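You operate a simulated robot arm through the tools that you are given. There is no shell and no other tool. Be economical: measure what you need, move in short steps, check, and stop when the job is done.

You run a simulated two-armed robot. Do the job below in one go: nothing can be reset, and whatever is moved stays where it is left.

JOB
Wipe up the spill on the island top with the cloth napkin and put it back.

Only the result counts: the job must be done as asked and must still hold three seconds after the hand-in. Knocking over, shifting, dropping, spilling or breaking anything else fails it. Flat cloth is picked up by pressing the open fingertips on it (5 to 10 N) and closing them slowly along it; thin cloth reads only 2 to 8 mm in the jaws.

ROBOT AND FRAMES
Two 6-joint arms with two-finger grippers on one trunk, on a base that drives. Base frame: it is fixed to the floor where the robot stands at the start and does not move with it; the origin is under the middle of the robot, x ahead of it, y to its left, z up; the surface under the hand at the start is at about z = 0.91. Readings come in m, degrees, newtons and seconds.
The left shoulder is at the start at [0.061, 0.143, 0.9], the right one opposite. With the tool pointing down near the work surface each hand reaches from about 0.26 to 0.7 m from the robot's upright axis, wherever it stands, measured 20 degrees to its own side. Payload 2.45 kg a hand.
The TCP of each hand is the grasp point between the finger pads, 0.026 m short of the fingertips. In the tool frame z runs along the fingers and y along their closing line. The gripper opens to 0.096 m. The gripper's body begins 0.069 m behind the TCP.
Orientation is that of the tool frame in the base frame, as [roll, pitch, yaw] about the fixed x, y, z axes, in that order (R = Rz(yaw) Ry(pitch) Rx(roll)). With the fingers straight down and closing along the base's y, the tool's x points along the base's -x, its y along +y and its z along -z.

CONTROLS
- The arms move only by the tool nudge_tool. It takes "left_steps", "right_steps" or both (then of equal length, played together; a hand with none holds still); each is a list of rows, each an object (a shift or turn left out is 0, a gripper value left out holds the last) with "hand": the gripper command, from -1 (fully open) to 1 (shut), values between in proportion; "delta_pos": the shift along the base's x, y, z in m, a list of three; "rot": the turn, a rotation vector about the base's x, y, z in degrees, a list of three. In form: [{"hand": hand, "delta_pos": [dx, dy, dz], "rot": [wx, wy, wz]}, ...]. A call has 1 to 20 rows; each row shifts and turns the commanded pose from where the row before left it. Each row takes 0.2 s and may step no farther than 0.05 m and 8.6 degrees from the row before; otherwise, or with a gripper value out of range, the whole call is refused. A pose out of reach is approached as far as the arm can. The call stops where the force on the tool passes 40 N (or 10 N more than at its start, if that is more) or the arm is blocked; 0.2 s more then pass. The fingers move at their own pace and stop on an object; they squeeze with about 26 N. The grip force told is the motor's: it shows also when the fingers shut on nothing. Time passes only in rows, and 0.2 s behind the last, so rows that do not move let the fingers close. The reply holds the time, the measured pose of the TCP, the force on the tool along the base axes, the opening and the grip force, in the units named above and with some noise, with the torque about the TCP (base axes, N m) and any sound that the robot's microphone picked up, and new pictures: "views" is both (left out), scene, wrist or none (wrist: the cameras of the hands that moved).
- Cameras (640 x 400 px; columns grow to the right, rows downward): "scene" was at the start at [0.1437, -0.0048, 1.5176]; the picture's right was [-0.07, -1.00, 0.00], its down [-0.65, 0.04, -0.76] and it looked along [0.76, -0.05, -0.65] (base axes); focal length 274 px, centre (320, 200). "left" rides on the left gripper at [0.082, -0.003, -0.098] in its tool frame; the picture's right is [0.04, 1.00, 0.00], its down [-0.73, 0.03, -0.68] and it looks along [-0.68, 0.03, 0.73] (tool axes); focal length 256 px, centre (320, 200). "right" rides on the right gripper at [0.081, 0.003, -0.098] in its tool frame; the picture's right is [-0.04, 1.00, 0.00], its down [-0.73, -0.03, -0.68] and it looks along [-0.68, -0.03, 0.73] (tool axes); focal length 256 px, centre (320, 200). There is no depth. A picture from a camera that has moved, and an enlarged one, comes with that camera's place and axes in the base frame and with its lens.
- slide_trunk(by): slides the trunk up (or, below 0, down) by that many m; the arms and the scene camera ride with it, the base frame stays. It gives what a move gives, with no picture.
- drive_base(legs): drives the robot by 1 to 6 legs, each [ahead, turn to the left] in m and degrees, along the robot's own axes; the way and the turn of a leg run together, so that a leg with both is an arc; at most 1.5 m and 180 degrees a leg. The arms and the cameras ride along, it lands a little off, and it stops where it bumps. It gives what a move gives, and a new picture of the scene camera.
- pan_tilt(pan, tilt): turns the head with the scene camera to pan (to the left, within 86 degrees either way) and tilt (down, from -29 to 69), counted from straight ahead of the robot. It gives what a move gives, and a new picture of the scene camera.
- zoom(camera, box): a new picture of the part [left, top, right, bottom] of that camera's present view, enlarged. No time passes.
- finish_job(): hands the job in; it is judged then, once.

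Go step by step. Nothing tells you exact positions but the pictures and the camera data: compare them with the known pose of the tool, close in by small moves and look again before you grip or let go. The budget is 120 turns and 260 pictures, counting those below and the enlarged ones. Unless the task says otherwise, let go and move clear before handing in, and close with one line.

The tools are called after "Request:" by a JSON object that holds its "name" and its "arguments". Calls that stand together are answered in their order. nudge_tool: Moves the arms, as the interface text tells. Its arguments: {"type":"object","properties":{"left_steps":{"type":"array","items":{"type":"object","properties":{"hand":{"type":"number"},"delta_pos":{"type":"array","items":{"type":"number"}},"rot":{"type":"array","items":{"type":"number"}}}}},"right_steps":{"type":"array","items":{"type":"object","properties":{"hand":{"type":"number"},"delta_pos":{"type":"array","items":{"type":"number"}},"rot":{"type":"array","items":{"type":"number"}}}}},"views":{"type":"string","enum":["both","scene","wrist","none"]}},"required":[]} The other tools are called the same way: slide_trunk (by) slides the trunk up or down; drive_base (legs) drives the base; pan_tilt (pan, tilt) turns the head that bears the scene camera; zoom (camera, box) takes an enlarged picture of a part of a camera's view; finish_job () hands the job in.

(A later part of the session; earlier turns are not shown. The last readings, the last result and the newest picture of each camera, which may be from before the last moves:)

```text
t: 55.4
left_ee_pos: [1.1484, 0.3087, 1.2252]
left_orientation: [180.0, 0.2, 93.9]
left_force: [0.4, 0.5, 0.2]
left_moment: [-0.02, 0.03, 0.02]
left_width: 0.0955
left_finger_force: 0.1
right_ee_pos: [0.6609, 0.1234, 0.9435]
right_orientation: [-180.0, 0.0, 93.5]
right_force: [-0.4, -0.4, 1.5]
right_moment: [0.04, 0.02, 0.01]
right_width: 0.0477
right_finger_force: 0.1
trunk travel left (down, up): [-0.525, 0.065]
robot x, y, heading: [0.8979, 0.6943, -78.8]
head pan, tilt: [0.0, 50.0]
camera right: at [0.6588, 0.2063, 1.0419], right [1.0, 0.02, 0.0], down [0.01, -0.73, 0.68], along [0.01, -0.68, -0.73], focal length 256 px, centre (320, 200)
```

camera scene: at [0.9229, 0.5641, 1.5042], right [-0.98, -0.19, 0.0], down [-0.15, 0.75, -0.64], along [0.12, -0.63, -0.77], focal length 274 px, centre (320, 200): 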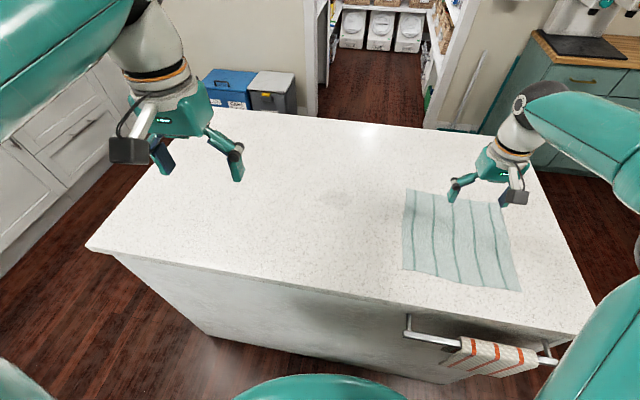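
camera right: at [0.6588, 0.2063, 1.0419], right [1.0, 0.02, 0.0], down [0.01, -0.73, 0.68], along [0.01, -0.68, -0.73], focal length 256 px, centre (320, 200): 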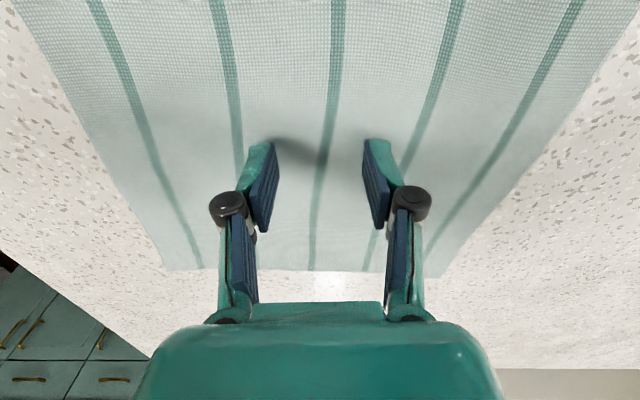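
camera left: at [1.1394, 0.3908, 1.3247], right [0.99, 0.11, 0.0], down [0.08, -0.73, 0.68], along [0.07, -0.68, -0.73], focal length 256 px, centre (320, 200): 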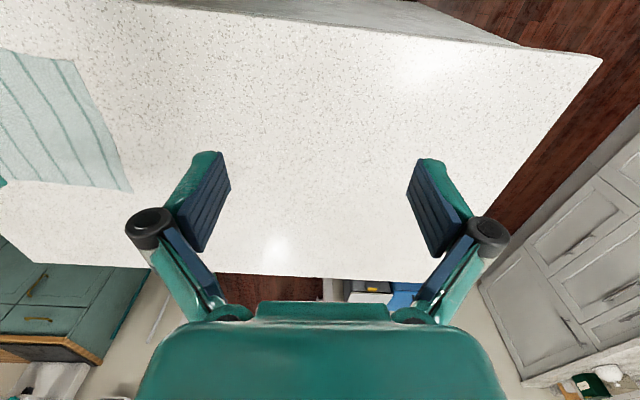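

Just above the cloth. Pressing down in small steps.

Request:
{"name": "nudge_tool", "arguments": {"right_steps": [{"delta_pos": [0, 0, -0.002]}, {"delta_pos": [0, 0, -0.002]}, {"delta_pos": [0, 0, -0.002]}, {}], "views": "none"}}

```text
t: 56.4
left_ee_pos: [1.1494, 0.3089, 1.2258]
left_orientation: [179.9, 0.3, 93.9]
left_force: [0.0, 0.7, -0.8]
left_moment: [-0.03, 0.0, 0.0]
left_width: 0.096
left_finger_force: 0.0
right_ee_pos: [0.6609, 0.1221, 0.9355]
right_orientation: [-179.9, 0.0, 93.5]
right_force: [-0.5, 0.1, 1.5]
right_moment: [-0.02, -0.02, 0.03]
right_width: 0.0481
right_finger_force: 0.2
trunk travel left (down, up): [-0.525, 0.065]
robot x, y, heading: [0.8976, 0.6987, -78.8]
head pan, tilt: [0.0, 50.0]
```

Request:
{"name": "nudge_tool", "arguments": {"right_steps": [{"delta_pos": [0, 0, -0.002]}, {}], "views": "none"}}

Request:
{"name": "nudge_tool", "arguments": {"right_steps": [{"delta_pos": [0, 0, -0.002]}, {}], "views": "none"}}

```text
t: 57.0
left_ee_pos: [1.1477, 0.3082, 1.2266]
left_orientation: [-179.9, 0.3, 93.9]
left_force: [-1.0, -0.1, -0.3]
left_moment: [0.04, -0.02, -0.01]
left_width: 0.0963
left_finger_force: 0.0
right_ee_pos: [0.6606, 0.1224, 0.9358]
right_orientation: [-179.9, 0.2, 93.3]
right_force: [0.7, -1.0, 9.4]
right_moment: [0.02, 0.06, -0.01]
right_width: 0.048
right_finger_force: 0.1
trunk travel left (down, up): [-0.525, 0.065]
robot x, y, heading: [0.9003, 0.6975, -79.1]
head pan, tilt: [0.0, 50.0]
```

```text
t: 57.6
left_ee_pos: [1.1497, 0.3103, 1.226]
left_orientation: [-180.0, 0.3, 93.8]
left_force: [0.4, -0.6, -0.9]
left_moment: [0.04, 0.0, 0.01]
left_width: 0.0961
left_finger_force: 0.0
right_ee_pos: [0.66, 0.1224, 0.9333]
right_orientation: [179.9, 0.2, 93.6]
right_force: [0.2, -0.2, 21.6]
right_moment: [0.06, -0.02, 0.0]
right_width: 0.0496
right_finger_force: 7.6
trunk travel left (down, up): [-0.525, 0.065]
robot x, y, heading: [0.8955, 0.6983, -79.0]
head pan, tilt: [0.0, 50.0]
```

Contact is at TCP z≈0.936. I'll ease back to about 9 N and close slowly along the cloth.

Request:
{"name": "nudge_tool", "arguments": {"right_steps": [{"delta_pos": [0, 0, -0.0], "hand": 0.0}, {"delta_pos": [0, 0, 0.002]}, {"hand": 0.08}, {"hand": 0.16}, {"hand": 0.24}, {"hand": 0.32}, {"hand": 0.4}, {"hand": 0.48}, {"hand": 0.56}, {"hand": 0.64}, {"hand": 0.72}, {"hand": 0.8}, {"hand": 0.88}, {"hand": 0.96}, {"hand": 1.0}, {}, {}], "views": "both"}}

```text
t: 61.2
left_ee_pos: [1.1492, 0.3098, 1.2266]
left_orientation: [-179.9, 0.5, 93.9]
left_force: [-1.0, 1.6, 0.3]
left_moment: [0.0, -0.03, -0.04]
left_width: 0.0959
left_finger_force: 0.1
right_ee_pos: [0.6617, 0.1218, 0.9368]
right_orientation: [-179.9, 0.2, 93.5]
right_force: [2.0, -2.5, 28.7]
right_moment: [0.04, -0.03, 0.0]
right_width: 0.0022
right_finger_force: 25.8
trunk travel left (down, up): [-0.525, 0.065]
robot x, y, heading: [0.9026, 0.6968, -79.1]
head pan, tilt: [0.0, 50.0]
camera scene: at [0.9244, 0.5666, 1.5045], right [-0.98, -0.19, 0.0], down [-0.15, 0.75, -0.64], along [0.12, -0.63, -0.77], focal length 274 px, centre (320, 200)
camera right: at [0.6593, 0.2057, 1.0348], right [1.0, 0.02, 0.0], down [0.01, -0.73, 0.68], along [0.01, -0.68, -0.73], focal length 256 px, centre (320, 200)
```

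scene: 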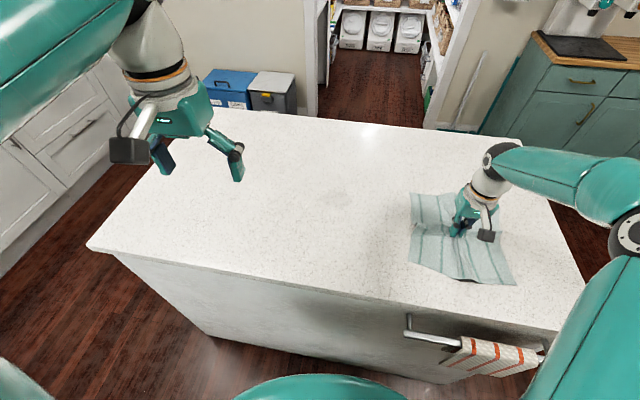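
right: 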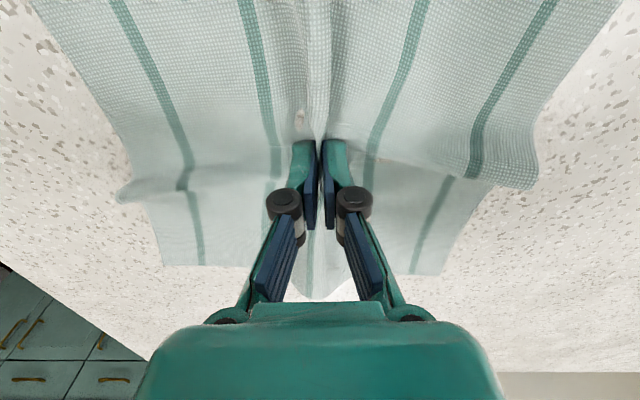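

A pleat is in the jaws (2.2 mm). I'll lift a centimetre to confirm the hold and start sliding toward the spill.

Request:
{"name": "nudge_tool", "arguments": {"right_steps": [{"delta_pos": [0, 0, 0.006]}, {"delta_pos": [0, 0, 0.006]}, {"delta_pos": [0.02, 0, 0.002]}, {"delta_pos": [0.03, -0.005, 0]}, {"delta_pos": [0.03, -0.005, 0]}, {}], "views": "both"}}

```text
t: 62.6
left_ee_pos: [1.1473, 0.3083, 1.2262]
left_orientation: [179.9, 0.3, 93.9]
left_force: [0.0, -0.1, -0.6]
left_moment: [0.01, -0.03, -0.01]
left_width: 0.0959
left_finger_force: 0.1
right_ee_pos: [0.7399, 0.1116, 0.9488]
right_orientation: [179.9, 0.0, 93.3]
right_force: [-0.2, 0.0, -0.2]
right_moment: [-0.02, 0.0, -0.04]
right_width: 0.0044
right_finger_force: 26.3
trunk travel left (down, up): [-0.525, 0.065]
robot x, y, heading: [0.8977, 0.6977, -79.4]
head pan, tilt: [0.0, 50.0]
camera scene: at [0.9226, 0.5641, 1.5042], right [-0.98, -0.19, 0.0], down [-0.15, 0.75, -0.64], along [0.12, -0.63, -0.77], focal length 274 px, centre (320, 200)
camera right: at [0.7378, 0.1945, 1.0475], right [1.0, 0.02, 0.0], down [0.01, -0.73, 0.68], along [0.01, -0.68, -0.73], focal length 256 px, centre (320, 200)
```

scene: 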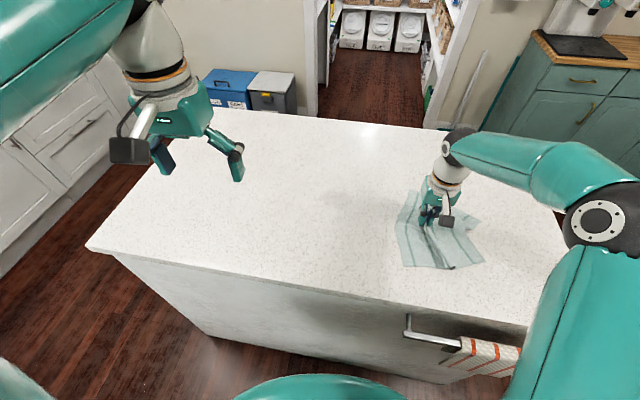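
right: 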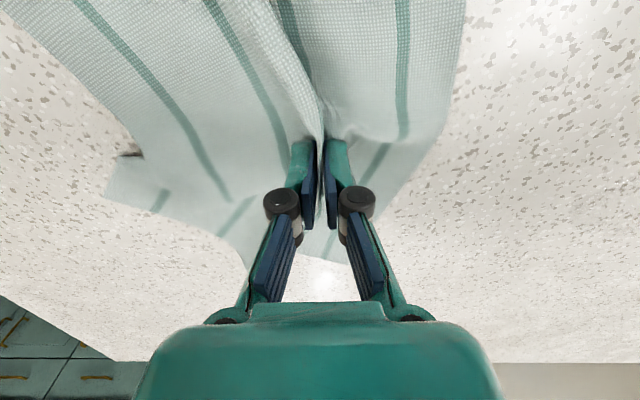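

The napkin slides along nicely. Continuing to the spill.

Request:
{"name": "nudge_tool", "arguments": {"right_steps": [{"delta_pos": [0.04, -0.008, 0]}, {"delta_pos": [0.04, -0.008, 0]}, {"delta_pos": [0.04, -0.008, 0]}, {"delta_pos": [0.04, -0.008, 0]}, {"delta_pos": [0.04, -0.008, 0]}, {"delta_pos": [0.035, -0.007, 0]}, {}], "views": "both"}}

```text
t: 64.2
left_ee_pos: [1.1486, 0.3107, 1.2257]
left_orientation: [180.0, 0.3, 93.9]
left_force: [0.3, 0.3, 0.4]
left_moment: [-0.04, 0.0, 0.02]
left_width: 0.0961
left_finger_force: 0.2
right_ee_pos: [0.9752, 0.0627, 0.948]
right_orientation: [179.9, 0.0, 93.4]
right_force: [-1.2, 0.5, 0.5]
right_moment: [-0.01, 0.01, -0.01]
right_width: 0.002
right_finger_force: 24.0
trunk travel left (down, up): [-0.525, 0.065]
robot x, y, heading: [0.8988, 0.6967, -79.0]
head pan, tilt: [0.0, 50.0]
camera scene: at [0.9224, 0.5643, 1.5042], right [-0.98, -0.19, 0.0], down [-0.14, 0.75, -0.64], along [0.12, -0.63, -0.77], focal length 274 px, centre (320, 200)
camera right: at [0.9731, 0.1459, 1.0465], right [1.0, 0.02, 0.0], down [0.01, -0.73, 0.68], along [0.01, -0.68, -0.73], focal length 256 px, centre (320, 200)
```

scene: 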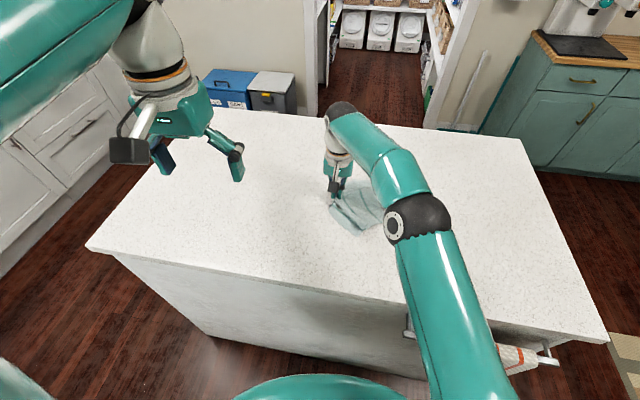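
right: 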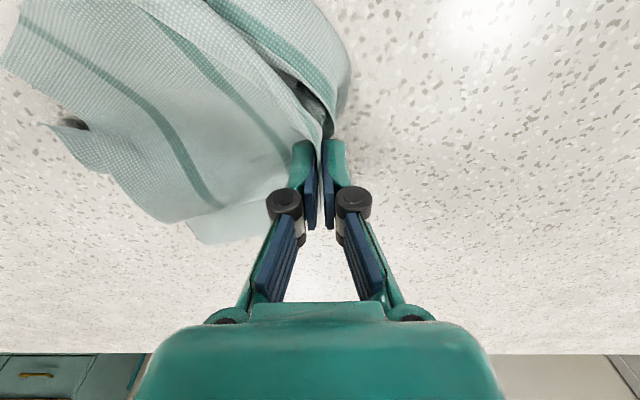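

The cloth is over the spill. I'll press down gently until there is a few newtons.

Request:
{"name": "nudge_tool", "arguments": {"right_steps": [{"delta_pos": [0, 0, -0.004]}, {"delta_pos": [0, 0, -0.004]}, {"delta_pos": [0, 0, -0.002]}, {}], "views": "none"}}

```text
t: 65.2
left_ee_pos: [1.1486, 0.3094, 1.2255]
left_orientation: [180.0, 0.4, 94.0]
left_force: [0.3, 0.1, -0.1]
left_moment: [0.0, -0.02, 0.0]
left_width: 0.0959
left_finger_force: 0.0
right_ee_pos: [0.9751, 0.064, 0.9381]
right_orientation: [-179.9, 0.0, 93.4]
right_force: [0.2, 0.6, 3.6]
right_moment: [-0.09, 0.04, 0.0]
right_width: 0.0006
right_finger_force: 22.3
trunk travel left (down, up): [-0.525, 0.065]
robot x, y, heading: [0.8963, 0.7007, -79.2]
head pan, tilt: [0.0, 50.0]
```

Light contact. Now scrubbing across the spill in lanes.

Request:
{"name": "nudge_tool", "arguments": {"right_steps": [{"delta_pos": [0, 0, -0.001]}, {"delta_pos": [0.03, 0, 0]}, {"delta_pos": [0.03, 0, 0]}, {"delta_pos": [0, -0.025, 0]}, {"delta_pos": [-0.03, 0, 0]}, {"delta_pos": [-0.03, 0, 0]}, {"delta_pos": [-0.03, 0, 0]}, {"delta_pos": [-0.03, 0, 0]}, {"delta_pos": [0, 0.025, 0]}, {"delta_pos": [0.03, 0, 0]}, {"delta_pos": [0.03, 0, 0]}, {"delta_pos": [0.03, 0, 0]}, {"delta_pos": [0.03, 0, 0]}, {"delta_pos": [0, 0.025, 0]}, {"delta_pos": [-0.03, 0, 0]}, {"delta_pos": [-0.03, 0, 0]}, {"delta_pos": [-0.03, 0, 0]}, {"delta_pos": [-0.03, 0, 0]}, {}], "views": "both"}}

```text
t: 69.2
left_ee_pos: [1.1488, 0.312, 1.2269]
left_orientation: [-180.0, 0.4, 93.9]
left_force: [-0.1, 0.2, 0.5]
left_moment: [0.0, 0.0, 0.03]
left_width: 0.0958
left_finger_force: 0.2
right_ee_pos: [0.903, 0.1209, 0.9368]
right_orientation: [179.9, 0.4, 93.4]
right_force: [6.4, -1.0, 35.7]
right_moment: [-0.03, -0.35, 0.05]
right_width: 0.0026
right_finger_force: 25.4
right hand out of reach, approached as far as the arm can: row 3, 4
trunk travel left (down, up): [-0.525, 0.065]
robot x, y, heading: [0.9024, 0.6962, -78.9]
head pan, tilt: [0.0, 50.0]
camera scene: at [0.9239, 0.5677, 1.5047], right [-0.98, -0.19, 0.0], down [-0.15, 0.75, -0.64], along [0.12, -0.63, -0.76], focal length 274 px, centre (320, 200)
camera right: at [0.901, 0.2053, 1.0352], right [1.0, 0.02, 0.0], down [0.01, -0.73, 0.68], along [0.01, -0.68, -0.73], focal length 256 px, centre (320, 200)
```

scene: 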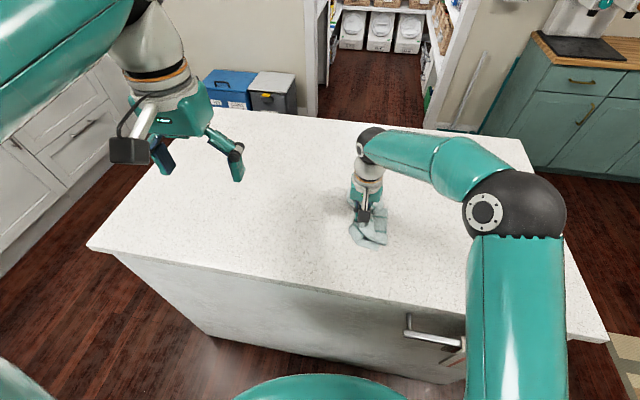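
right: 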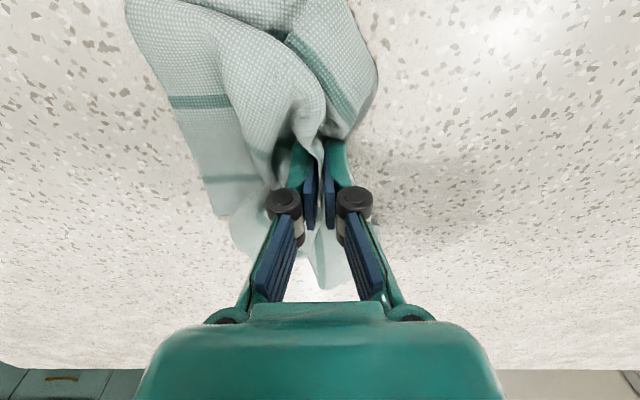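

The cloth has bunched but is still held. Checking what is left of the puddle.

Request:
{"name": "zoom", "arguments": {"camera": "right", "box": [340, 120, 580, 270]}}

Request:
{"name": "nudge_tool", "arguments": {"right_steps": [{"delta_pos": [0, 0, 0.004]}, {"delta_pos": [-0.02, 0.02, 0.01]}, {"delta_pos": [-0.03, 0.03, 0.01]}, {"delta_pos": [-0.03, 0.03, 0.01]}, {}], "views": "wrist"}}

Request:
{"name": "zoom", "arguments": {"camera": "scene", "box": [260, 150, 420, 250]}}

```text
2.67 times, centred on (460, 195) of right
camera zoom: at [0.901, 0.2053, 1.0352], right [1.0, 0.02, 0.0], down [0.01, -0.73, 0.68], along [0.01, -0.68, -0.73], focal length 683 px, centre (-53, 213)
```

zoom: 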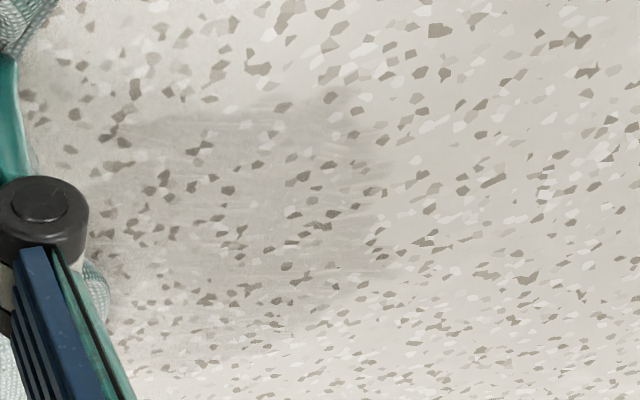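

```text
t: 70.4
left_ee_pos: [1.1491, 0.3089, 1.2259]
left_orientation: [-179.8, 0.3, 93.9]
left_force: [0.1, -1.3, 0.0]
left_moment: [-0.02, -0.04, 0.0]
left_width: 0.0956
left_finger_force: 0.0
right_ee_pos: [0.8223, 0.2047, 0.9665]
right_orientation: [179.9, 0.0, 93.4]
right_force: [0.2, -0.1, -0.9]
right_moment: [0.01, 0.02, 0.0]
right_width: 0.005
right_finger_force: 26.0
trunk travel left (down, up): [-0.525, 0.065]
robot x, y, heading: [0.8988, 0.6999, -78.9]
head pan, tilt: [0.0, 50.0]
camera right: at [0.8221, 0.2871, 1.0658], right [1.0, 0.02, 0.0], down [0.01, -0.74, 0.68], along [0.01, -0.68, -0.74], focal length 256 px, centre (320, 200)
```

right: 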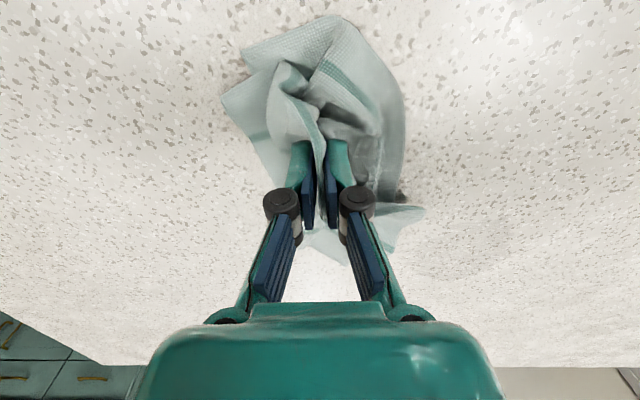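

```text
4.00 times, centred on (340, 200) of scene
camera zoom: at [0.9236, 0.5632, 1.504], right [-0.98, -0.19, 0.0], down [-0.15, 0.75, -0.64], along [0.12, -0.63, -0.77], focal length 1097 px, centre (240, 200)
```

zoom: 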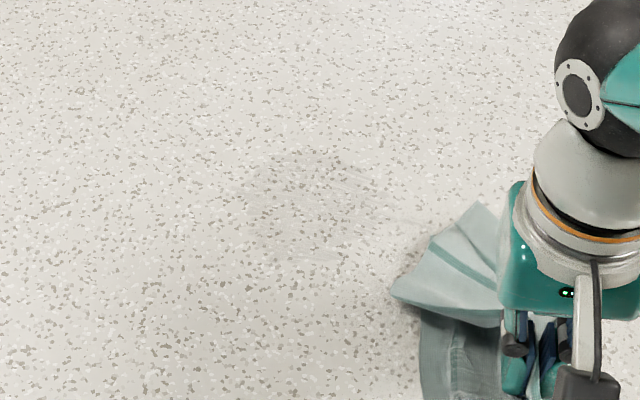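

The spill is partly absorbed — the cloth is darker and only a faint film remains around x 0.94–1.01, y 0.05–0.12. Going back for more passes, pressing moderately.

Request:
{"name": "nudge_tool", "arguments": {"right_steps": [{"delta_pos": [0.04, -0.025, 0]}, {"delta_pos": [0.04, -0.025, 0]}, {"delta_pos": [0.04, -0.025, 0]}, {"delta_pos": [0.033, -0.02, -0.008]}, {"delta_pos": [0, 0, -0.008]}, {"delta_pos": [0, 0, -0.005]}, {}], "views": "wrist"}}

```text
t: 72.0
left_ee_pos: [1.1485, 0.3096, 1.2265]
left_orientation: [180.0, 0.3, 93.9]
left_force: [-0.3, -0.8, -0.7]
left_moment: [0.01, 0.02, 0.0]
left_width: 0.0957
left_finger_force: 0.2
right_ee_pos: [0.9791, 0.1058, 0.9463]
right_orientation: [-180.0, -0.1, 93.4]
right_force: [0.5, -0.4, -0.3]
right_moment: [0.01, -0.01, 0.05]
right_width: 0.0041
right_finger_force: 24.9
trunk travel left (down, up): [-0.525, 0.065]
robot x, y, heading: [0.8964, 0.6975, -79.3]
head pan, tilt: [0.0, 50.0]
camera right: at [0.9773, 0.1891, 1.0463], right [1.0, 0.02, 0.0], down [0.01, -0.73, 0.68], along [0.01, -0.68, -0.73], focal length 256 px, centre (320, 200)
```

right: 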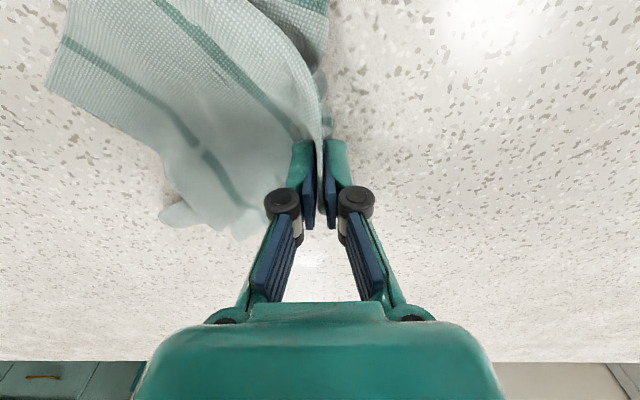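

Pressing and scrubbing lanes again, from y 0.11 toward 0.04.

Request:
{"name": "nudge_tool", "arguments": {"right_steps": [{"delta_pos": [0, 0, -0.005]}, {"delta_pos": [0, 0, -0.003]}, {"delta_pos": [0.025, 0, 0]}, {"delta_pos": [0.015, -0.01, 0]}, {"delta_pos": [-0.03, -0.005, 0]}, {"delta_pos": [-0.03, 0, 0]}, {"delta_pos": [-0.03, 0, 0]}, {"delta_pos": [0, -0.02, 0.001]}, {"delta_pos": [0.03, 0, 0]}, {"delta_pos": [0.03, 0, 0]}, {"delta_pos": [0.03, 0, 0]}, {}], "views": "none"}}

Request:
{"name": "nudge_tool", "arguments": {"right_steps": [{"delta_pos": [0, -0.02, 0]}, {"delta_pos": [-0.03, 0, 0]}, {"delta_pos": [-0.03, 0, 0]}, {"delta_pos": [-0.03, 0, 0]}, {}], "views": "wrist"}}

```text
t: 74.6
left_ee_pos: [1.1476, 0.3084, 1.2261]
left_orientation: [180.0, 0.3, 93.9]
left_force: [0.8, 0.6, -0.7]
left_moment: [-0.01, -0.02, 0.0]
left_width: 0.096
left_finger_force: 0.0
right_ee_pos: [1.0163, 0.0713, 0.9419]
right_orientation: [179.8, -0.1, 93.6]
right_force: [-0.2, 1.1, 0.3]
right_moment: [0.01, -0.04, -0.02]
right_width: 0.0045
right_finger_force: 24.2
trunk travel left (down, up): [-0.525, 0.065]
robot x, y, heading: [0.8995, 0.7002, -79.4]
head pan, tilt: [0.0, 50.0]
```

```text
t: 75.8
left_ee_pos: [1.1489, 0.309, 1.2267]
left_orientation: [-179.9, 0.2, 93.9]
left_force: [0.4, -0.2, -0.8]
left_moment: [-0.02, 0.01, -0.01]
left_width: 0.0957
left_finger_force: 0.1
right_ee_pos: [0.9259, 0.0654, 0.9427]
right_orientation: [179.9, 0.0, 93.4]
right_force: [0.4, -0.6, 0.0]
right_moment: [0.02, -0.02, -0.01]
right_width: 0.0022
right_finger_force: 24.1
right hand out of reach, approached as far as the arm can: row 1
trunk travel left (down, up): [-0.525, 0.065]
robot x, y, heading: [0.9009, 0.6979, -79.2]
head pan, tilt: [0.0, 50.0]
camera right: at [0.924, 0.1489, 1.0419], right [1.0, 0.02, 0.0], down [0.02, -0.73, 0.68], along [0.01, -0.68, -0.73], focal length 256 px, centre (320, 200)
```

right: 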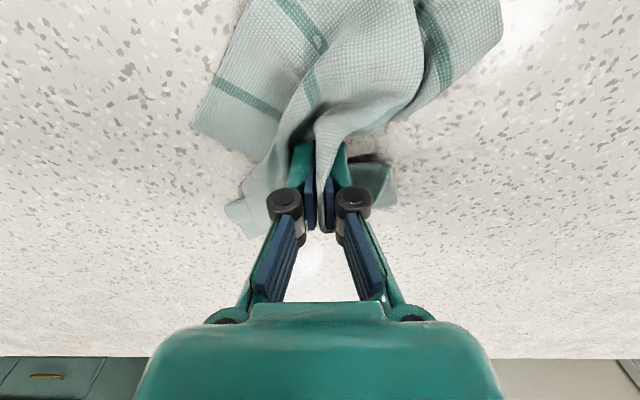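

Checking the remaining film with the left and scene cameras.

Request:
{"name": "zoom", "arguments": {"camera": "left", "box": [60, 80, 300, 230]}}

Request:
{"name": "zoom", "arguments": {"camera": "right", "box": [320, 120, 560, 270]}}

```text
2.67 times, centred on (180, 155) of left
camera zoom: at [1.1398, 0.3903, 1.3242], right [0.99, 0.11, 0.0], down [0.08, -0.73, 0.68], along [0.07, -0.68, -0.73], focal length 683 px, centre (693, 320)
```

zoom: 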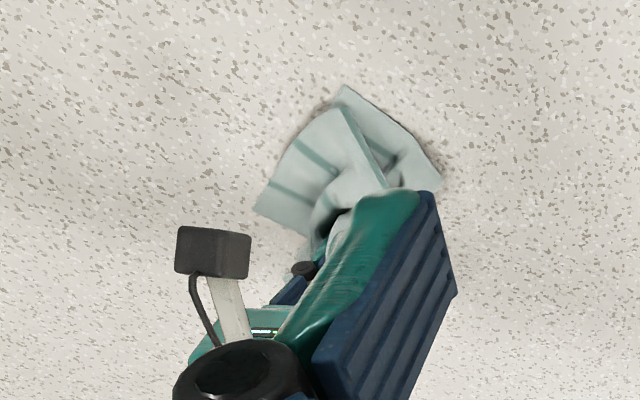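

```text
2.67 times, centred on (440, 195) of right
camera zoom: at [0.924, 0.1489, 1.0419], right [1.0, 0.02, 0.0], down [0.02, -0.73, 0.68], along [0.01, -0.68, -0.73], focal length 683 px, centre (0, 213)
```

zoom: 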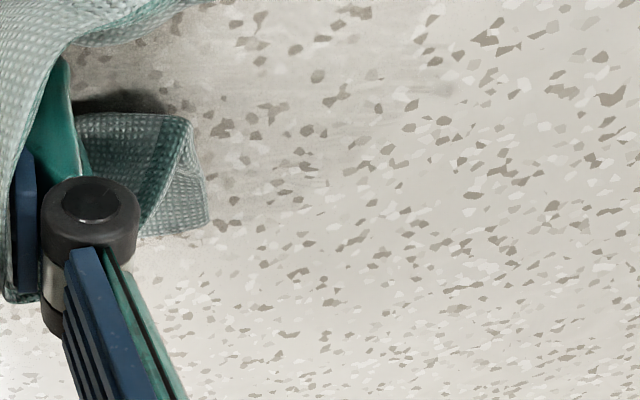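

A faint film remains. Pressing properly this time, then more lanes.

Request:
{"name": "nudge_tool", "arguments": {"right_steps": [{"delta_pos": [0, 0, -0.004]}, {"delta_pos": [0, 0, -0.002]}, {}, {"delta_pos": [0.025, 0, 0]}, {"delta_pos": [0.025, 0, 0]}, {"delta_pos": [0.025, 0, 0]}, {"delta_pos": [0.015, 0, 0]}, {}], "views": "none"}}

Request:
{"name": "nudge_tool", "arguments": {"right_steps": [{"delta_pos": [0, 0.02, 0]}, {"delta_pos": [-0.025, 0, 0]}, {"delta_pos": [-0.025, 0, 0]}, {"delta_pos": [-0.025, 0, 0]}, {"delta_pos": [0, 0.02, 0]}, {"delta_pos": [0.025, 0, 0]}, {"delta_pos": [0.025, 0, 0]}, {"delta_pos": [0.025, 0, 0]}, {}], "views": "wrist"}}

```text
t: 77.6
left_ee_pos: [1.1482, 0.3092, 1.2247]
left_orientation: [180.0, 0.3, 93.9]
left_force: [0.2, 0.8, 0.3]
left_moment: [-0.02, -0.01, 0.03]
left_width: 0.096
left_finger_force: 0.1
right_ee_pos: [1.0161, 0.067, 0.9374]
right_orientation: [179.9, 0.0, 93.4]
right_force: [-0.1, -0.9, 0.8]
right_moment: [-0.01, -0.01, 0.0]
right_width: 0.0009
right_finger_force: 21.8
trunk travel left (down, up): [-0.525, 0.065]
robot x, y, heading: [0.8987, 0.6985, -79.0]
head pan, tilt: [0.0, 50.0]
```

```text
t: 79.6
left_ee_pos: [1.1484, 0.309, 1.2258]
left_orientation: [180.0, 0.3, 93.9]
left_force: [-0.1, 0.0, 0.1]
left_moment: [0.02, 0.02, -0.02]
left_width: 0.0956
left_finger_force: 0.1
right_ee_pos: [1.0167, 0.1039, 0.9366]
right_orientation: [179.9, 0.0, 93.5]
right_force: [1.1, -1.1, 5.3]
right_moment: [0.09, 0.1, -0.03]
right_width: 0.0036
right_finger_force: 34.6
trunk travel left (down, up): [-0.525, 0.065]
robot x, y, heading: [0.898, 0.6988, -79.3]
head pan, tilt: [0.0, 50.0]
camera right: at [1.0156, 0.1876, 1.0356], right [1.0, 0.02, 0.0], down [0.01, -0.73, 0.68], along [0.02, -0.68, -0.73], focal length 256 px, centre (320, 200)
```

right: 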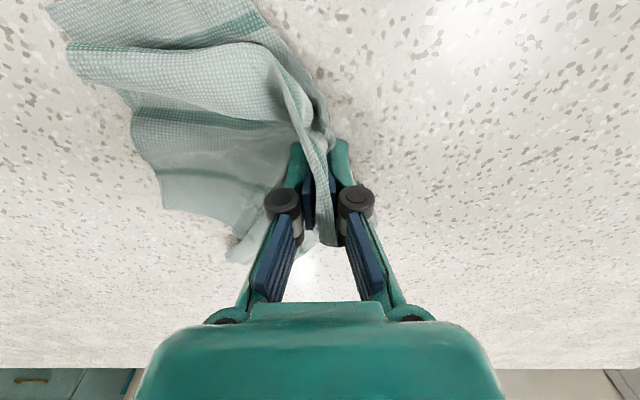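

Another set of pressed passes, then I'll step aside and inspect.

Request:
{"name": "nudge_tool", "arguments": {"right_steps": [{"delta_pos": [-0.01, -0.02, -0.001]}, {"delta_pos": [-0.01, -0.025, 0]}, {"delta_pos": [-0.015, -0.015, 0]}, {"delta_pos": [-0.03, 0, 0]}, {"delta_pos": [0, 0.025, 0]}, {"delta_pos": [0, 0.025, 0]}, {"delta_pos": [0.025, 0, 0]}, {"delta_pos": [0, -0.025, 0]}, {"delta_pos": [0, -0.025, 0]}, {"delta_pos": [0.02, 0, 0]}, {"delta_pos": [0, 0.025, 0]}, {"delta_pos": [0, 0.025, 0]}, {}], "views": "none"}}

Request:
{"name": "nudge_tool", "arguments": {"right_steps": [{"delta_pos": [-0.03, 0, 0]}, {"delta_pos": [-0.03, 0, 0.0]}, {"delta_pos": [-0.02, 0.01, 0.02]}, {"delta_pos": [-0.03, 0.03, 0.02]}, {"delta_pos": [-0.03, 0.03, 0.01]}, {"delta_pos": [-0.03, 0.02, 0.01]}, {}], "views": "both"}}

Request:
{"name": "zoom", "arguments": {"camera": "scene", "box": [260, 150, 420, 250]}}

Request:
{"name": "zoom", "arguments": {"camera": "left", "box": [60, 80, 300, 230]}}

```text
t: 82.4
left_ee_pos: [1.1484, 0.3086, 1.2258]
left_orientation: [-179.9, 0.3, 93.9]
left_force: [-0.1, 0.3, 0.3]
left_moment: [0.0, 0.0, 0.0]
left_width: 0.096
left_finger_force: 0.0
right_ee_pos: [1.0037, 0.0612, 0.939]
right_orientation: [180.0, -0.1, 93.6]
right_force: [-0.7, 0.2, -0.5]
right_moment: [-0.01, -0.01, 0.0]
right_width: 0.0049
right_finger_force: 25.8
right hand out of reach, approached as far as the arm can: row 4, 5, 6, 7, 8, 9, 10, 11, 12
trunk travel left (down, up): [-0.525, 0.065]
robot x, y, heading: [0.8964, 0.6993, -79.1]
head pan, tilt: [0.0, 50.0]
```

```text
t: 84.0
left_ee_pos: [1.1492, 0.3084, 1.2265]
left_orientation: [-180.0, 0.2, 94.0]
left_force: [0.2, 0.3, 0.3]
left_moment: [0.03, 0.02, -0.01]
left_width: 0.0961
left_finger_force: 0.1
right_ee_pos: [0.9168, 0.0368, 0.987]
right_orientation: [180.0, -0.2, 93.5]
right_force: [0.2, 0.7, -0.8]
right_moment: [0.01, -0.01, 0.01]
right_width: 0.0009
right_finger_force: 22.6
right hand out of reach, approached as far as the arm can: row 1, 2, 3, 4, 5, 6
trunk travel left (down, up): [-0.525, 0.065]
robot x, y, heading: [0.9013, 0.6992, -79.2]
head pan, tilt: [0.0, 50.0]
camera scene: at [0.9232, 0.5637, 1.5041], right [-0.98, -0.19, 0.0], down [-0.15, 0.75, -0.64], along [0.12, -0.63, -0.77], focal length 274 px, centre (320, 200)
camera right: at [0.915, 0.1187, 1.0858], right [1.0, 0.02, 0.0], down [0.02, -0.74, 0.68], along [0.01, -0.68, -0.74], focal length 256 px, centre (320, 200)
```

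scene: 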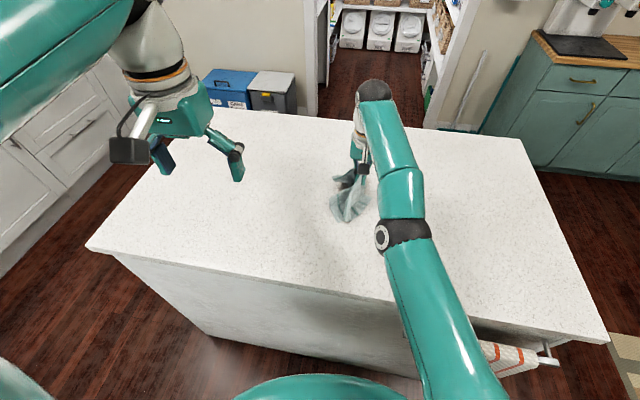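
right: 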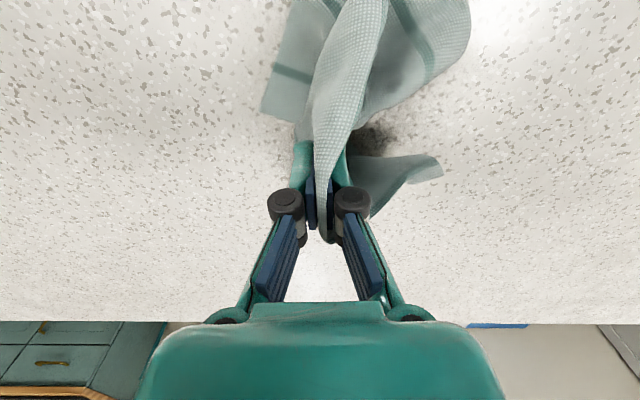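

```text
4.00 times, centred on (340, 200) of scene
camera zoom: at [0.9232, 0.5637, 1.5041], right [-0.98, -0.19, 0.0], down [-0.15, 0.75, -0.64], along [0.12, -0.63, -0.77], focal length 1097 px, centre (240, 200)
```

zoom: 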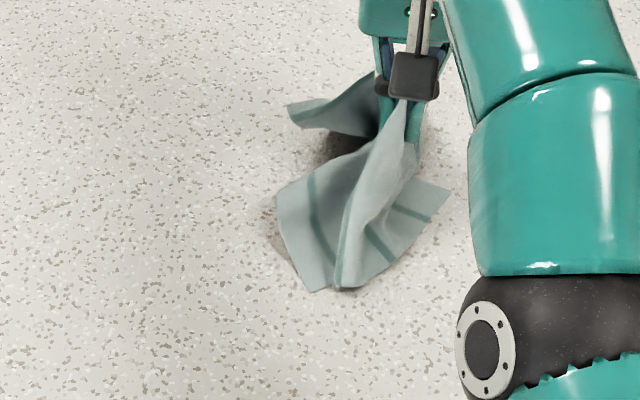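

```text
2.67 times, centred on (180, 155) of left
camera zoom: at [1.1394, 0.3905, 1.3244], right [0.99, 0.11, 0.0], down [0.08, -0.73, 0.68], along [0.07, -0.68, -0.73], focal length 683 px, centre (693, 320)
```

zoom: 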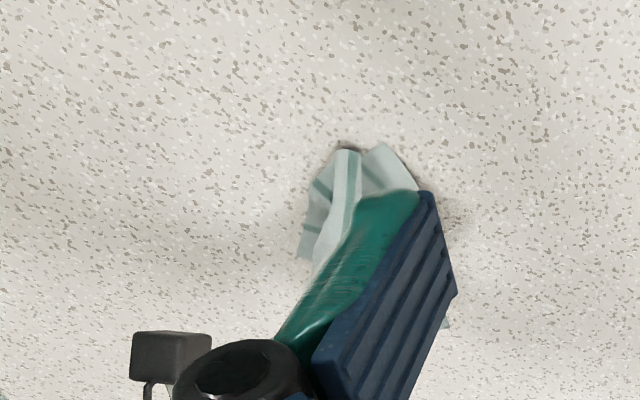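

Spill region looks almost clean, but the napkin covers it. Moving aside to see.

Request:
{"name": "nudge_tool", "arguments": {"right_steps": [{"delta_pos": [-0.02, 0.03, 0]}, {"delta_pos": [-0.03, 0.03, 0]}, {"delta_pos": [-0.03, 0.03, 0]}, {"delta_pos": [-0.03, 0.03, 0]}, {}], "views": "wrist"}}

Request:
{"name": "zoom", "arguments": {"camera": "scene", "box": [270, 150, 398, 230]}}

Request:
{"name": "zoom", "arguments": {"camera": "right", "box": [380, 100, 620, 250]}}

```text
t: 85.2
left_ee_pos: [1.1491, 0.3089, 1.2266]
left_orientation: [180.0, 0.2, 93.9]
left_force: [-0.1, 0.0, 0.1]
left_moment: [-0.02, -0.04, -0.02]
left_width: 0.0959
left_finger_force: 0.0
right_ee_pos: [0.9004, 0.0322, 0.996]
right_orientation: [-180.0, -0.1, 93.5]
right_force: [-0.3, 0.1, 0.0]
right_moment: [-0.04, 0.03, -0.02]
right_width: 0.0024
right_finger_force: 24.3
right hand out of reach, approached as far as the arm can: row 1, 2, 3, 4
trunk travel left (down, up): [-0.525, 0.065]
robot x, y, heading: [0.8948, 0.698, -78.9]
head pan, tilt: [0.0, 50.0]
camera right: at [0.899, 0.1159, 1.0946], right [1.0, 0.02, 0.0], down [0.01, -0.74, 0.68], along [0.01, -0.68, -0.74], focal length 256 px, centre (320, 200)
```

right: 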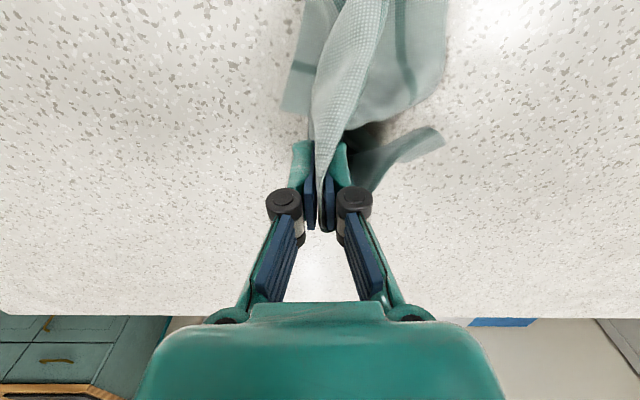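

```text
5.00 times, centred on (334, 190) of scene
camera zoom: at [0.9231, 0.5638, 1.5041], right [-0.98, -0.19, 0.0], down [-0.15, 0.75, -0.64], along [0.12, -0.63, -0.77], focal length 1372 px, centre (250, 250)
```

zoom: 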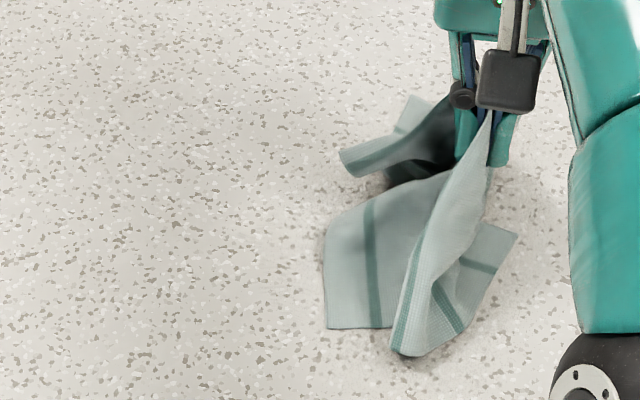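

```text
2.67 times, centred on (500, 175) of right
camera zoom: at [0.899, 0.1159, 1.0946], right [1.0, 0.02, 0.0], down [0.01, -0.74, 0.68], along [0.01, -0.68, -0.74], focal length 683 px, centre (-160, 267)
```

zoom: 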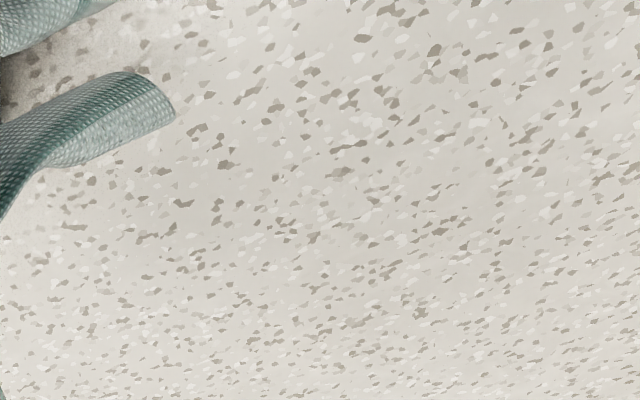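

The arm is stretched and lagging its command; I'll work it out by moving it in -x and up.

Request:
{"name": "nudge_tool", "arguments": {"right_steps": [{}, {}, {}, {}, {}], "views": "none"}}

Request:
{"name": "nudge_tool", "arguments": {"right_steps": [{"delta_pos": [-0.03, 0.0, 0.03]}, {"delta_pos": [-0.03, 0, 0.03]}, {}, {}], "views": "scene"}}

```text
t: 86.4
left_ee_pos: [1.148, 0.309, 1.2258]
left_orientation: [179.9, 0.3, 93.9]
left_force: [-0.6, 0.6, -0.1]
left_moment: [-0.01, -0.02, -0.05]
left_width: 0.096
left_finger_force: 0.0
right_ee_pos: [0.9015, 0.0323, 0.9954]
right_orientation: [-180.0, -0.1, 93.5]
right_force: [-0.4, 0.4, 0.1]
right_moment: [0.02, 0.05, -0.01]
right_width: 0.0029
right_finger_force: 24.4
trunk travel left (down, up): [-0.525, 0.065]
robot x, y, heading: [0.9008, 0.6961, -79.1]
head pan, tilt: [0.0, 50.0]
```

```text
t: 87.4
left_ee_pos: [1.1475, 0.3096, 1.226]
left_orientation: [-179.9, 0.4, 93.9]
left_force: [-0.4, -0.6, 0.6]
left_moment: [0.02, 0.02, -0.05]
left_width: 0.0959
left_finger_force: 0.1
right_ee_pos: [0.8416, 0.0356, 1.057]
right_orientation: [179.9, 0.0, 93.6]
right_force: [0.9, 0.1, -1.0]
right_moment: [0.03, -0.17, 0.01]
right_width: 0.0028
right_finger_force: 32.1
trunk travel left (down, up): [-0.525, 0.065]
robot x, y, heading: [0.8974, 0.6982, -79.2]
head pan, tilt: [0.0, 50.0]
camera scene: at [0.9229, 0.5642, 1.5042], right [-0.98, -0.19, 0.0], down [-0.15, 0.75, -0.64], along [0.12, -0.63, -0.77], focal length 274 px, centre (320, 200)
```

scene: 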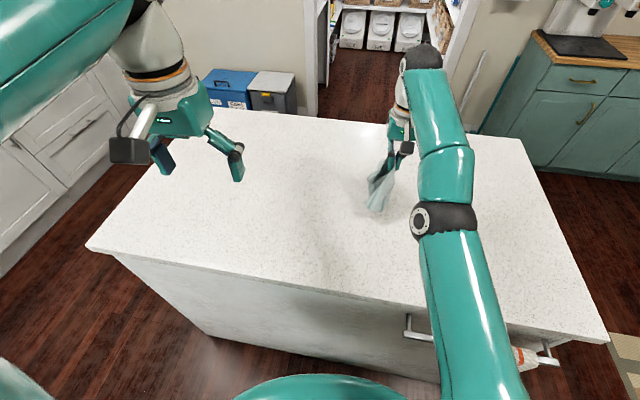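

Now it follows again and the cloth hangs from the grip. The spill area is visible; inspecting.

Request:
{"name": "zoom", "arguments": {"camera": "scene", "box": [250, 140, 410, 240]}}

Request:
{"name": "nudge_tool", "arguments": {"right_steps": [{"delta_pos": [-0.03, 0.02, 0.0]}, {"delta_pos": [-0.03, 0.02, 0.0]}, {}], "views": "none"}}

Request:
{"name": "nudge_tool", "arguments": {"left_steps": [{"delta_pos": [-0.04, -0.01, -0.02]}, {"delta_pos": [-0.04, -0.01, -0.02]}, {"delta_pos": [-0.04, -0.01, -0.02]}, {"delta_pos": [-0.03, -0.01, -0.02]}, {}], "views": "wrist"}}

Request:
{"name": "zoom", "arguments": {"camera": "left", "box": [200, 80, 440, 230]}}

```text
4.00 times, centred on (330, 190) of scene
camera zoom: at [0.9229, 0.5642, 1.5042], right [-0.98, -0.19, 0.0], down [-0.15, 0.75, -0.64], along [0.12, -0.63, -0.77], focal length 1097 px, centre (280, 240)
```

zoom: 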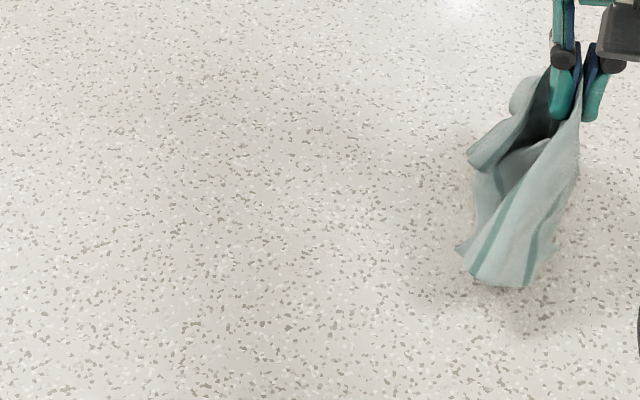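

```text
t: 88.2
left_ee_pos: [1.149, 0.3086, 1.2258]
left_orientation: [-179.9, 0.3, 93.9]
left_force: [0.5, -0.6, -0.4]
left_moment: [0.02, -0.03, -0.01]
left_width: 0.0962
left_finger_force: 0.1
right_ee_pos: [0.8317, 0.0366, 1.0574]
right_orientation: [180.0, -0.1, 93.5]
right_force: [0.2, -0.7, 0.8]
right_moment: [-0.03, -0.06, 0.0]
right_width: 0.0031
right_finger_force: 32.0
right hand out of reach, approached as far as the arm can: row 1, 2
trunk travel left (down, up): [-0.525, 0.065]
robot x, y, heading: [0.897, 0.697, -79.3]
head pan, tilt: [0.0, 50.0]
```

```text
t: 89.4
left_ee_pos: [1.0017, 0.2654, 1.1449]
left_orientation: [-179.9, 0.3, 93.9]
left_force: [0.4, 0.1, -0.1]
left_moment: [-0.02, -0.02, -0.03]
left_width: 0.0957
left_finger_force: 0.1
right_ee_pos: [0.8321, 0.0371, 1.0569]
right_orientation: [-180.0, -0.1, 93.5]
right_force: [3.5, 0.6, -1.0]
right_moment: [0.05, -0.04, 0.0]
right_width: 0.0039
right_finger_force: 23.7
trunk travel left (down, up): [-0.525, 0.065]
robot x, y, heading: [0.9001, 0.7009, -79.3]
head pan, tilt: [0.0, 50.0]
camera left: at [0.9928, 0.3477, 1.2439], right [0.99, 0.11, 0.0], down [0.08, -0.73, 0.68], along [0.07, -0.68, -0.73], focal length 256 px, centre (320, 200)
```

left: 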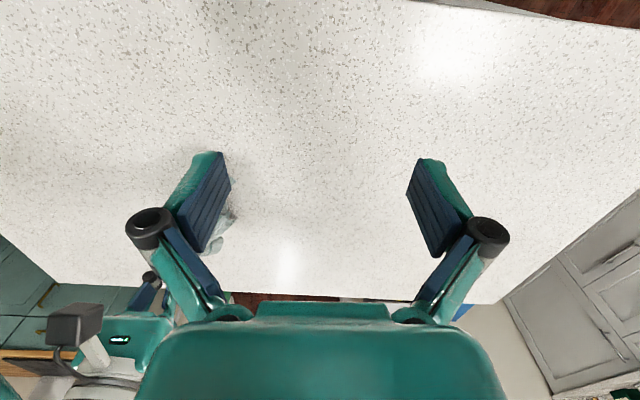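

```text
2.67 times, centred on (320, 155) of left
camera zoom: at [0.9928, 0.3477, 1.2439], right [0.99, 0.11, 0.0], down [0.08, -0.73, 0.68], along [0.07, -0.68, -0.73], focal length 683 px, centre (320, 320)
```

zoom: 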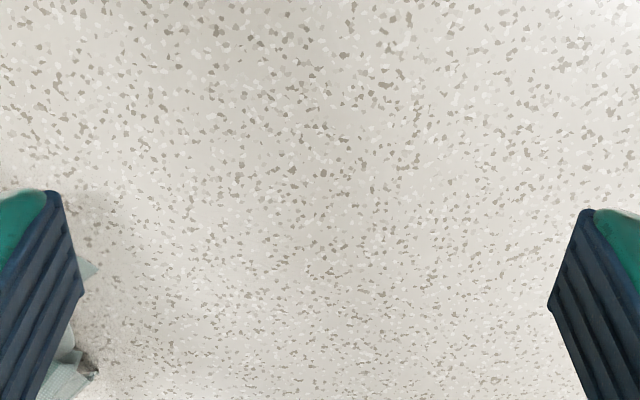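

The spill is gone in close view. Now bringing the napkin back to about (0.66, 0.12), with the left hand moving clear.

Request:
{"name": "nudge_tool", "arguments": {"left_steps": [{"delta_pos": [0.04, 0.01, 0.02]}, {"delta_pos": [0.04, 0.01, 0.02]}, {"delta_pos": [0.04, 0.01, 0.02]}, {}], "right_steps": [{"delta_pos": [-0.03, 0, 0]}, {"delta_pos": [-0.03, 0, 0]}, {"delta_pos": [-0.03, 0, 0]}, {}], "views": "scene"}}

```text
t: 90.4
left_ee_pos: [1.1213, 0.2954, 1.2036]
left_orientation: [179.9, 0.2, 94.0]
left_force: [0.4, -1.6, 1.1]
left_moment: [0.03, -0.03, -0.02]
left_width: 0.096
left_finger_force: 0.0
right_ee_pos: [0.7524, 0.0279, 1.0634]
right_orientation: [180.0, -0.1, 93.4]
right_force: [0.3, -0.7, 0.5]
right_moment: [0.01, 0.02, -0.01]
right_width: 0.0019
right_finger_force: 23.8
right hand out of reach, approached as far as the arm can: row 1, 2, 3
trunk travel left (down, up): [-0.525, 0.065]
robot x, y, heading: [0.8961, 0.6962, -79.1]
head pan, tilt: [0.0, 50.0]
camera scene: at [0.9229, 0.5633, 1.5041], right [-0.98, -0.19, 0.0], down [-0.15, 0.75, -0.64], along [0.12, -0.63, -0.77], focal length 274 px, centre (320, 200)
```

scene: 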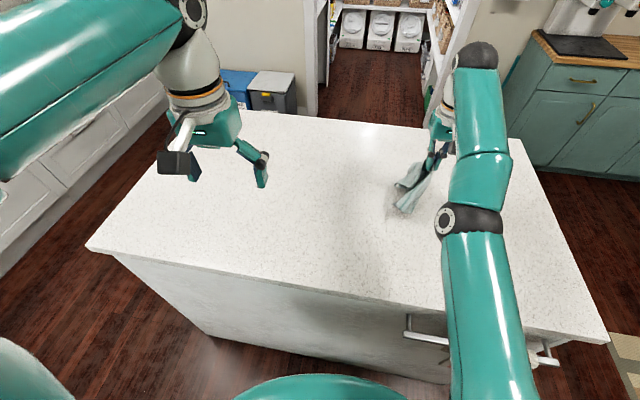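

The arm is straightened and resists moving inward. I'll try small inward moves with settling time.

Request:
{"name": "nudge_tool", "arguments": {"right_steps": [{"delta_pos": [0, 0.005, 0]}, {"delta_pos": [0, 0.005, 0]}, {"delta_pos": [0, 0.005, 0]}, {"delta_pos": [0, 0.005, 0]}, {}], "views": "none"}}

Request:
{"name": "nudge_tool", "arguments": {"right_steps": [{"delta_pos": [0, 0, 0.03]}, {"delta_pos": [0, 0.0, 0.03]}, {"delta_pos": [-0.02, 0.02, 0.0]}, {"delta_pos": [-0.02, 0.02, 0]}, {}], "views": "wrist"}}

```text
t: 91.6
left_ee_pos: [1.1211, 0.2938, 1.2044]
left_orientation: [179.9, 0.2, 93.8]
left_force: [-0.1, -0.3, -0.1]
left_moment: [-0.02, 0.04, -0.01]
left_width: 0.0962
left_finger_force: 0.1
right_ee_pos: [0.7504, 0.0498, 1.0621]
right_orientation: [180.0, 0.0, 93.5]
right_force: [-0.5, -0.4, 1.0]
right_moment: [0.05, -0.02, -0.01]
right_width: 0.0029
right_finger_force: 31.5
right hand out of reach, approached as far as the arm can: row 1
trunk travel left (down, up): [-0.525, 0.065]
robot x, y, heading: [0.8993, 0.6991, -79.0]
head pan, tilt: [0.0, 50.0]
```

```text
t: 92.8
left_ee_pos: [1.122, 0.295, 1.203]
left_orientation: [-179.9, 0.3, 93.8]
left_force: [-1.1, 0.2, 0.0]
left_moment: [-0.01, 0.03, -0.06]
left_width: 0.0959
left_finger_force: 0.0
right_ee_pos: [0.711, 0.0919, 1.1214]
right_orientation: [180.0, 0.1, 93.4]
right_force: [0.2, -0.6, 0.2]
right_moment: [0.0, 0.01, 0.0]
right_width: 0.0026
right_finger_force: 23.5
trunk travel left (down, up): [-0.525, 0.065]
robot x, y, heading: [0.9002, 0.6966, -78.7]
head pan, tilt: [0.0, 50.0]
camera right: at [0.7096, 0.1747, 1.2204], right [1.0, 0.02, 0.0], down [0.01, -0.73, 0.68], along [0.01, -0.68, -0.73], focal length 256 px, centre (320, 200)
```

right: 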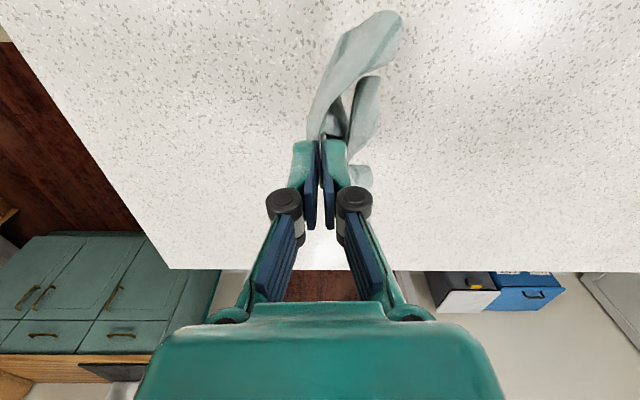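

The arm moves freely again. Centring at (0.66, 0.12) and lowering the napkin.

Request:
{"name": "nudge_tool", "arguments": {"right_steps": [{"delta_pos": [-0.025, 0.014, 0]}, {"delta_pos": [-0.026, 0.014, 0]}, {}, {"delta_pos": [0, 0, -0.03]}, {"delta_pos": [0, 0, -0.03]}, {"delta_pos": [0, 0, -0.03]}, {"delta_pos": [0, 0, -0.03]}, {"delta_pos": [0, 0, -0.03]}, {"delta_pos": [0, 0, -0.015]}, {}], "views": "both"}}

```text
t: 95.0
left_ee_pos: [1.1213, 0.2955, 1.2038]
left_orientation: [-179.9, 0.2, 93.9]
left_force: [0.3, -0.2, 0.2]
left_moment: [0.0, 0.02, 0.0]
left_width: 0.0963
left_finger_force: 0.0
right_ee_pos: [0.6594, 0.1208, 0.954]
right_orientation: [180.0, 0.0, 93.5]
right_force: [0.1, 0.4, -0.2]
right_moment: [0.04, -0.02, -0.01]
right_width: 0.0
right_finger_force: 26.0
trunk travel left (down, up): [-0.525, 0.065]
robot x, y, heading: [0.9052, 0.6997, -79.0]
head pan, tilt: [0.0, 50.0]
camera scene: at [0.923, 0.564, 1.5042], right [-0.98, -0.19, 0.0], down [-0.15, 0.75, -0.64], along [0.12, -0.63, -0.77], focal length 274 px, centre (320, 200)
camera right: at [0.6576, 0.2048, 1.0526], right [1.0, 0.02, 0.0], down [0.01, -0.73, 0.68], along [0.01, -0.68, -0.73], focal length 256 px, centre (320, 200)
```

scene: 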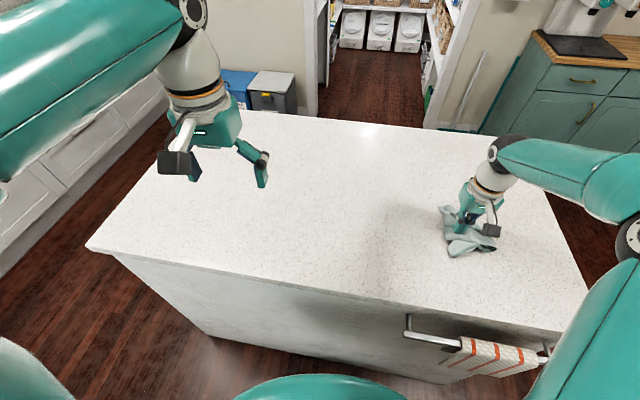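
right: 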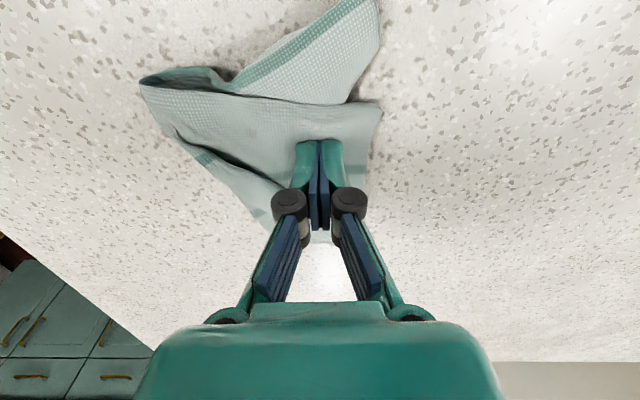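

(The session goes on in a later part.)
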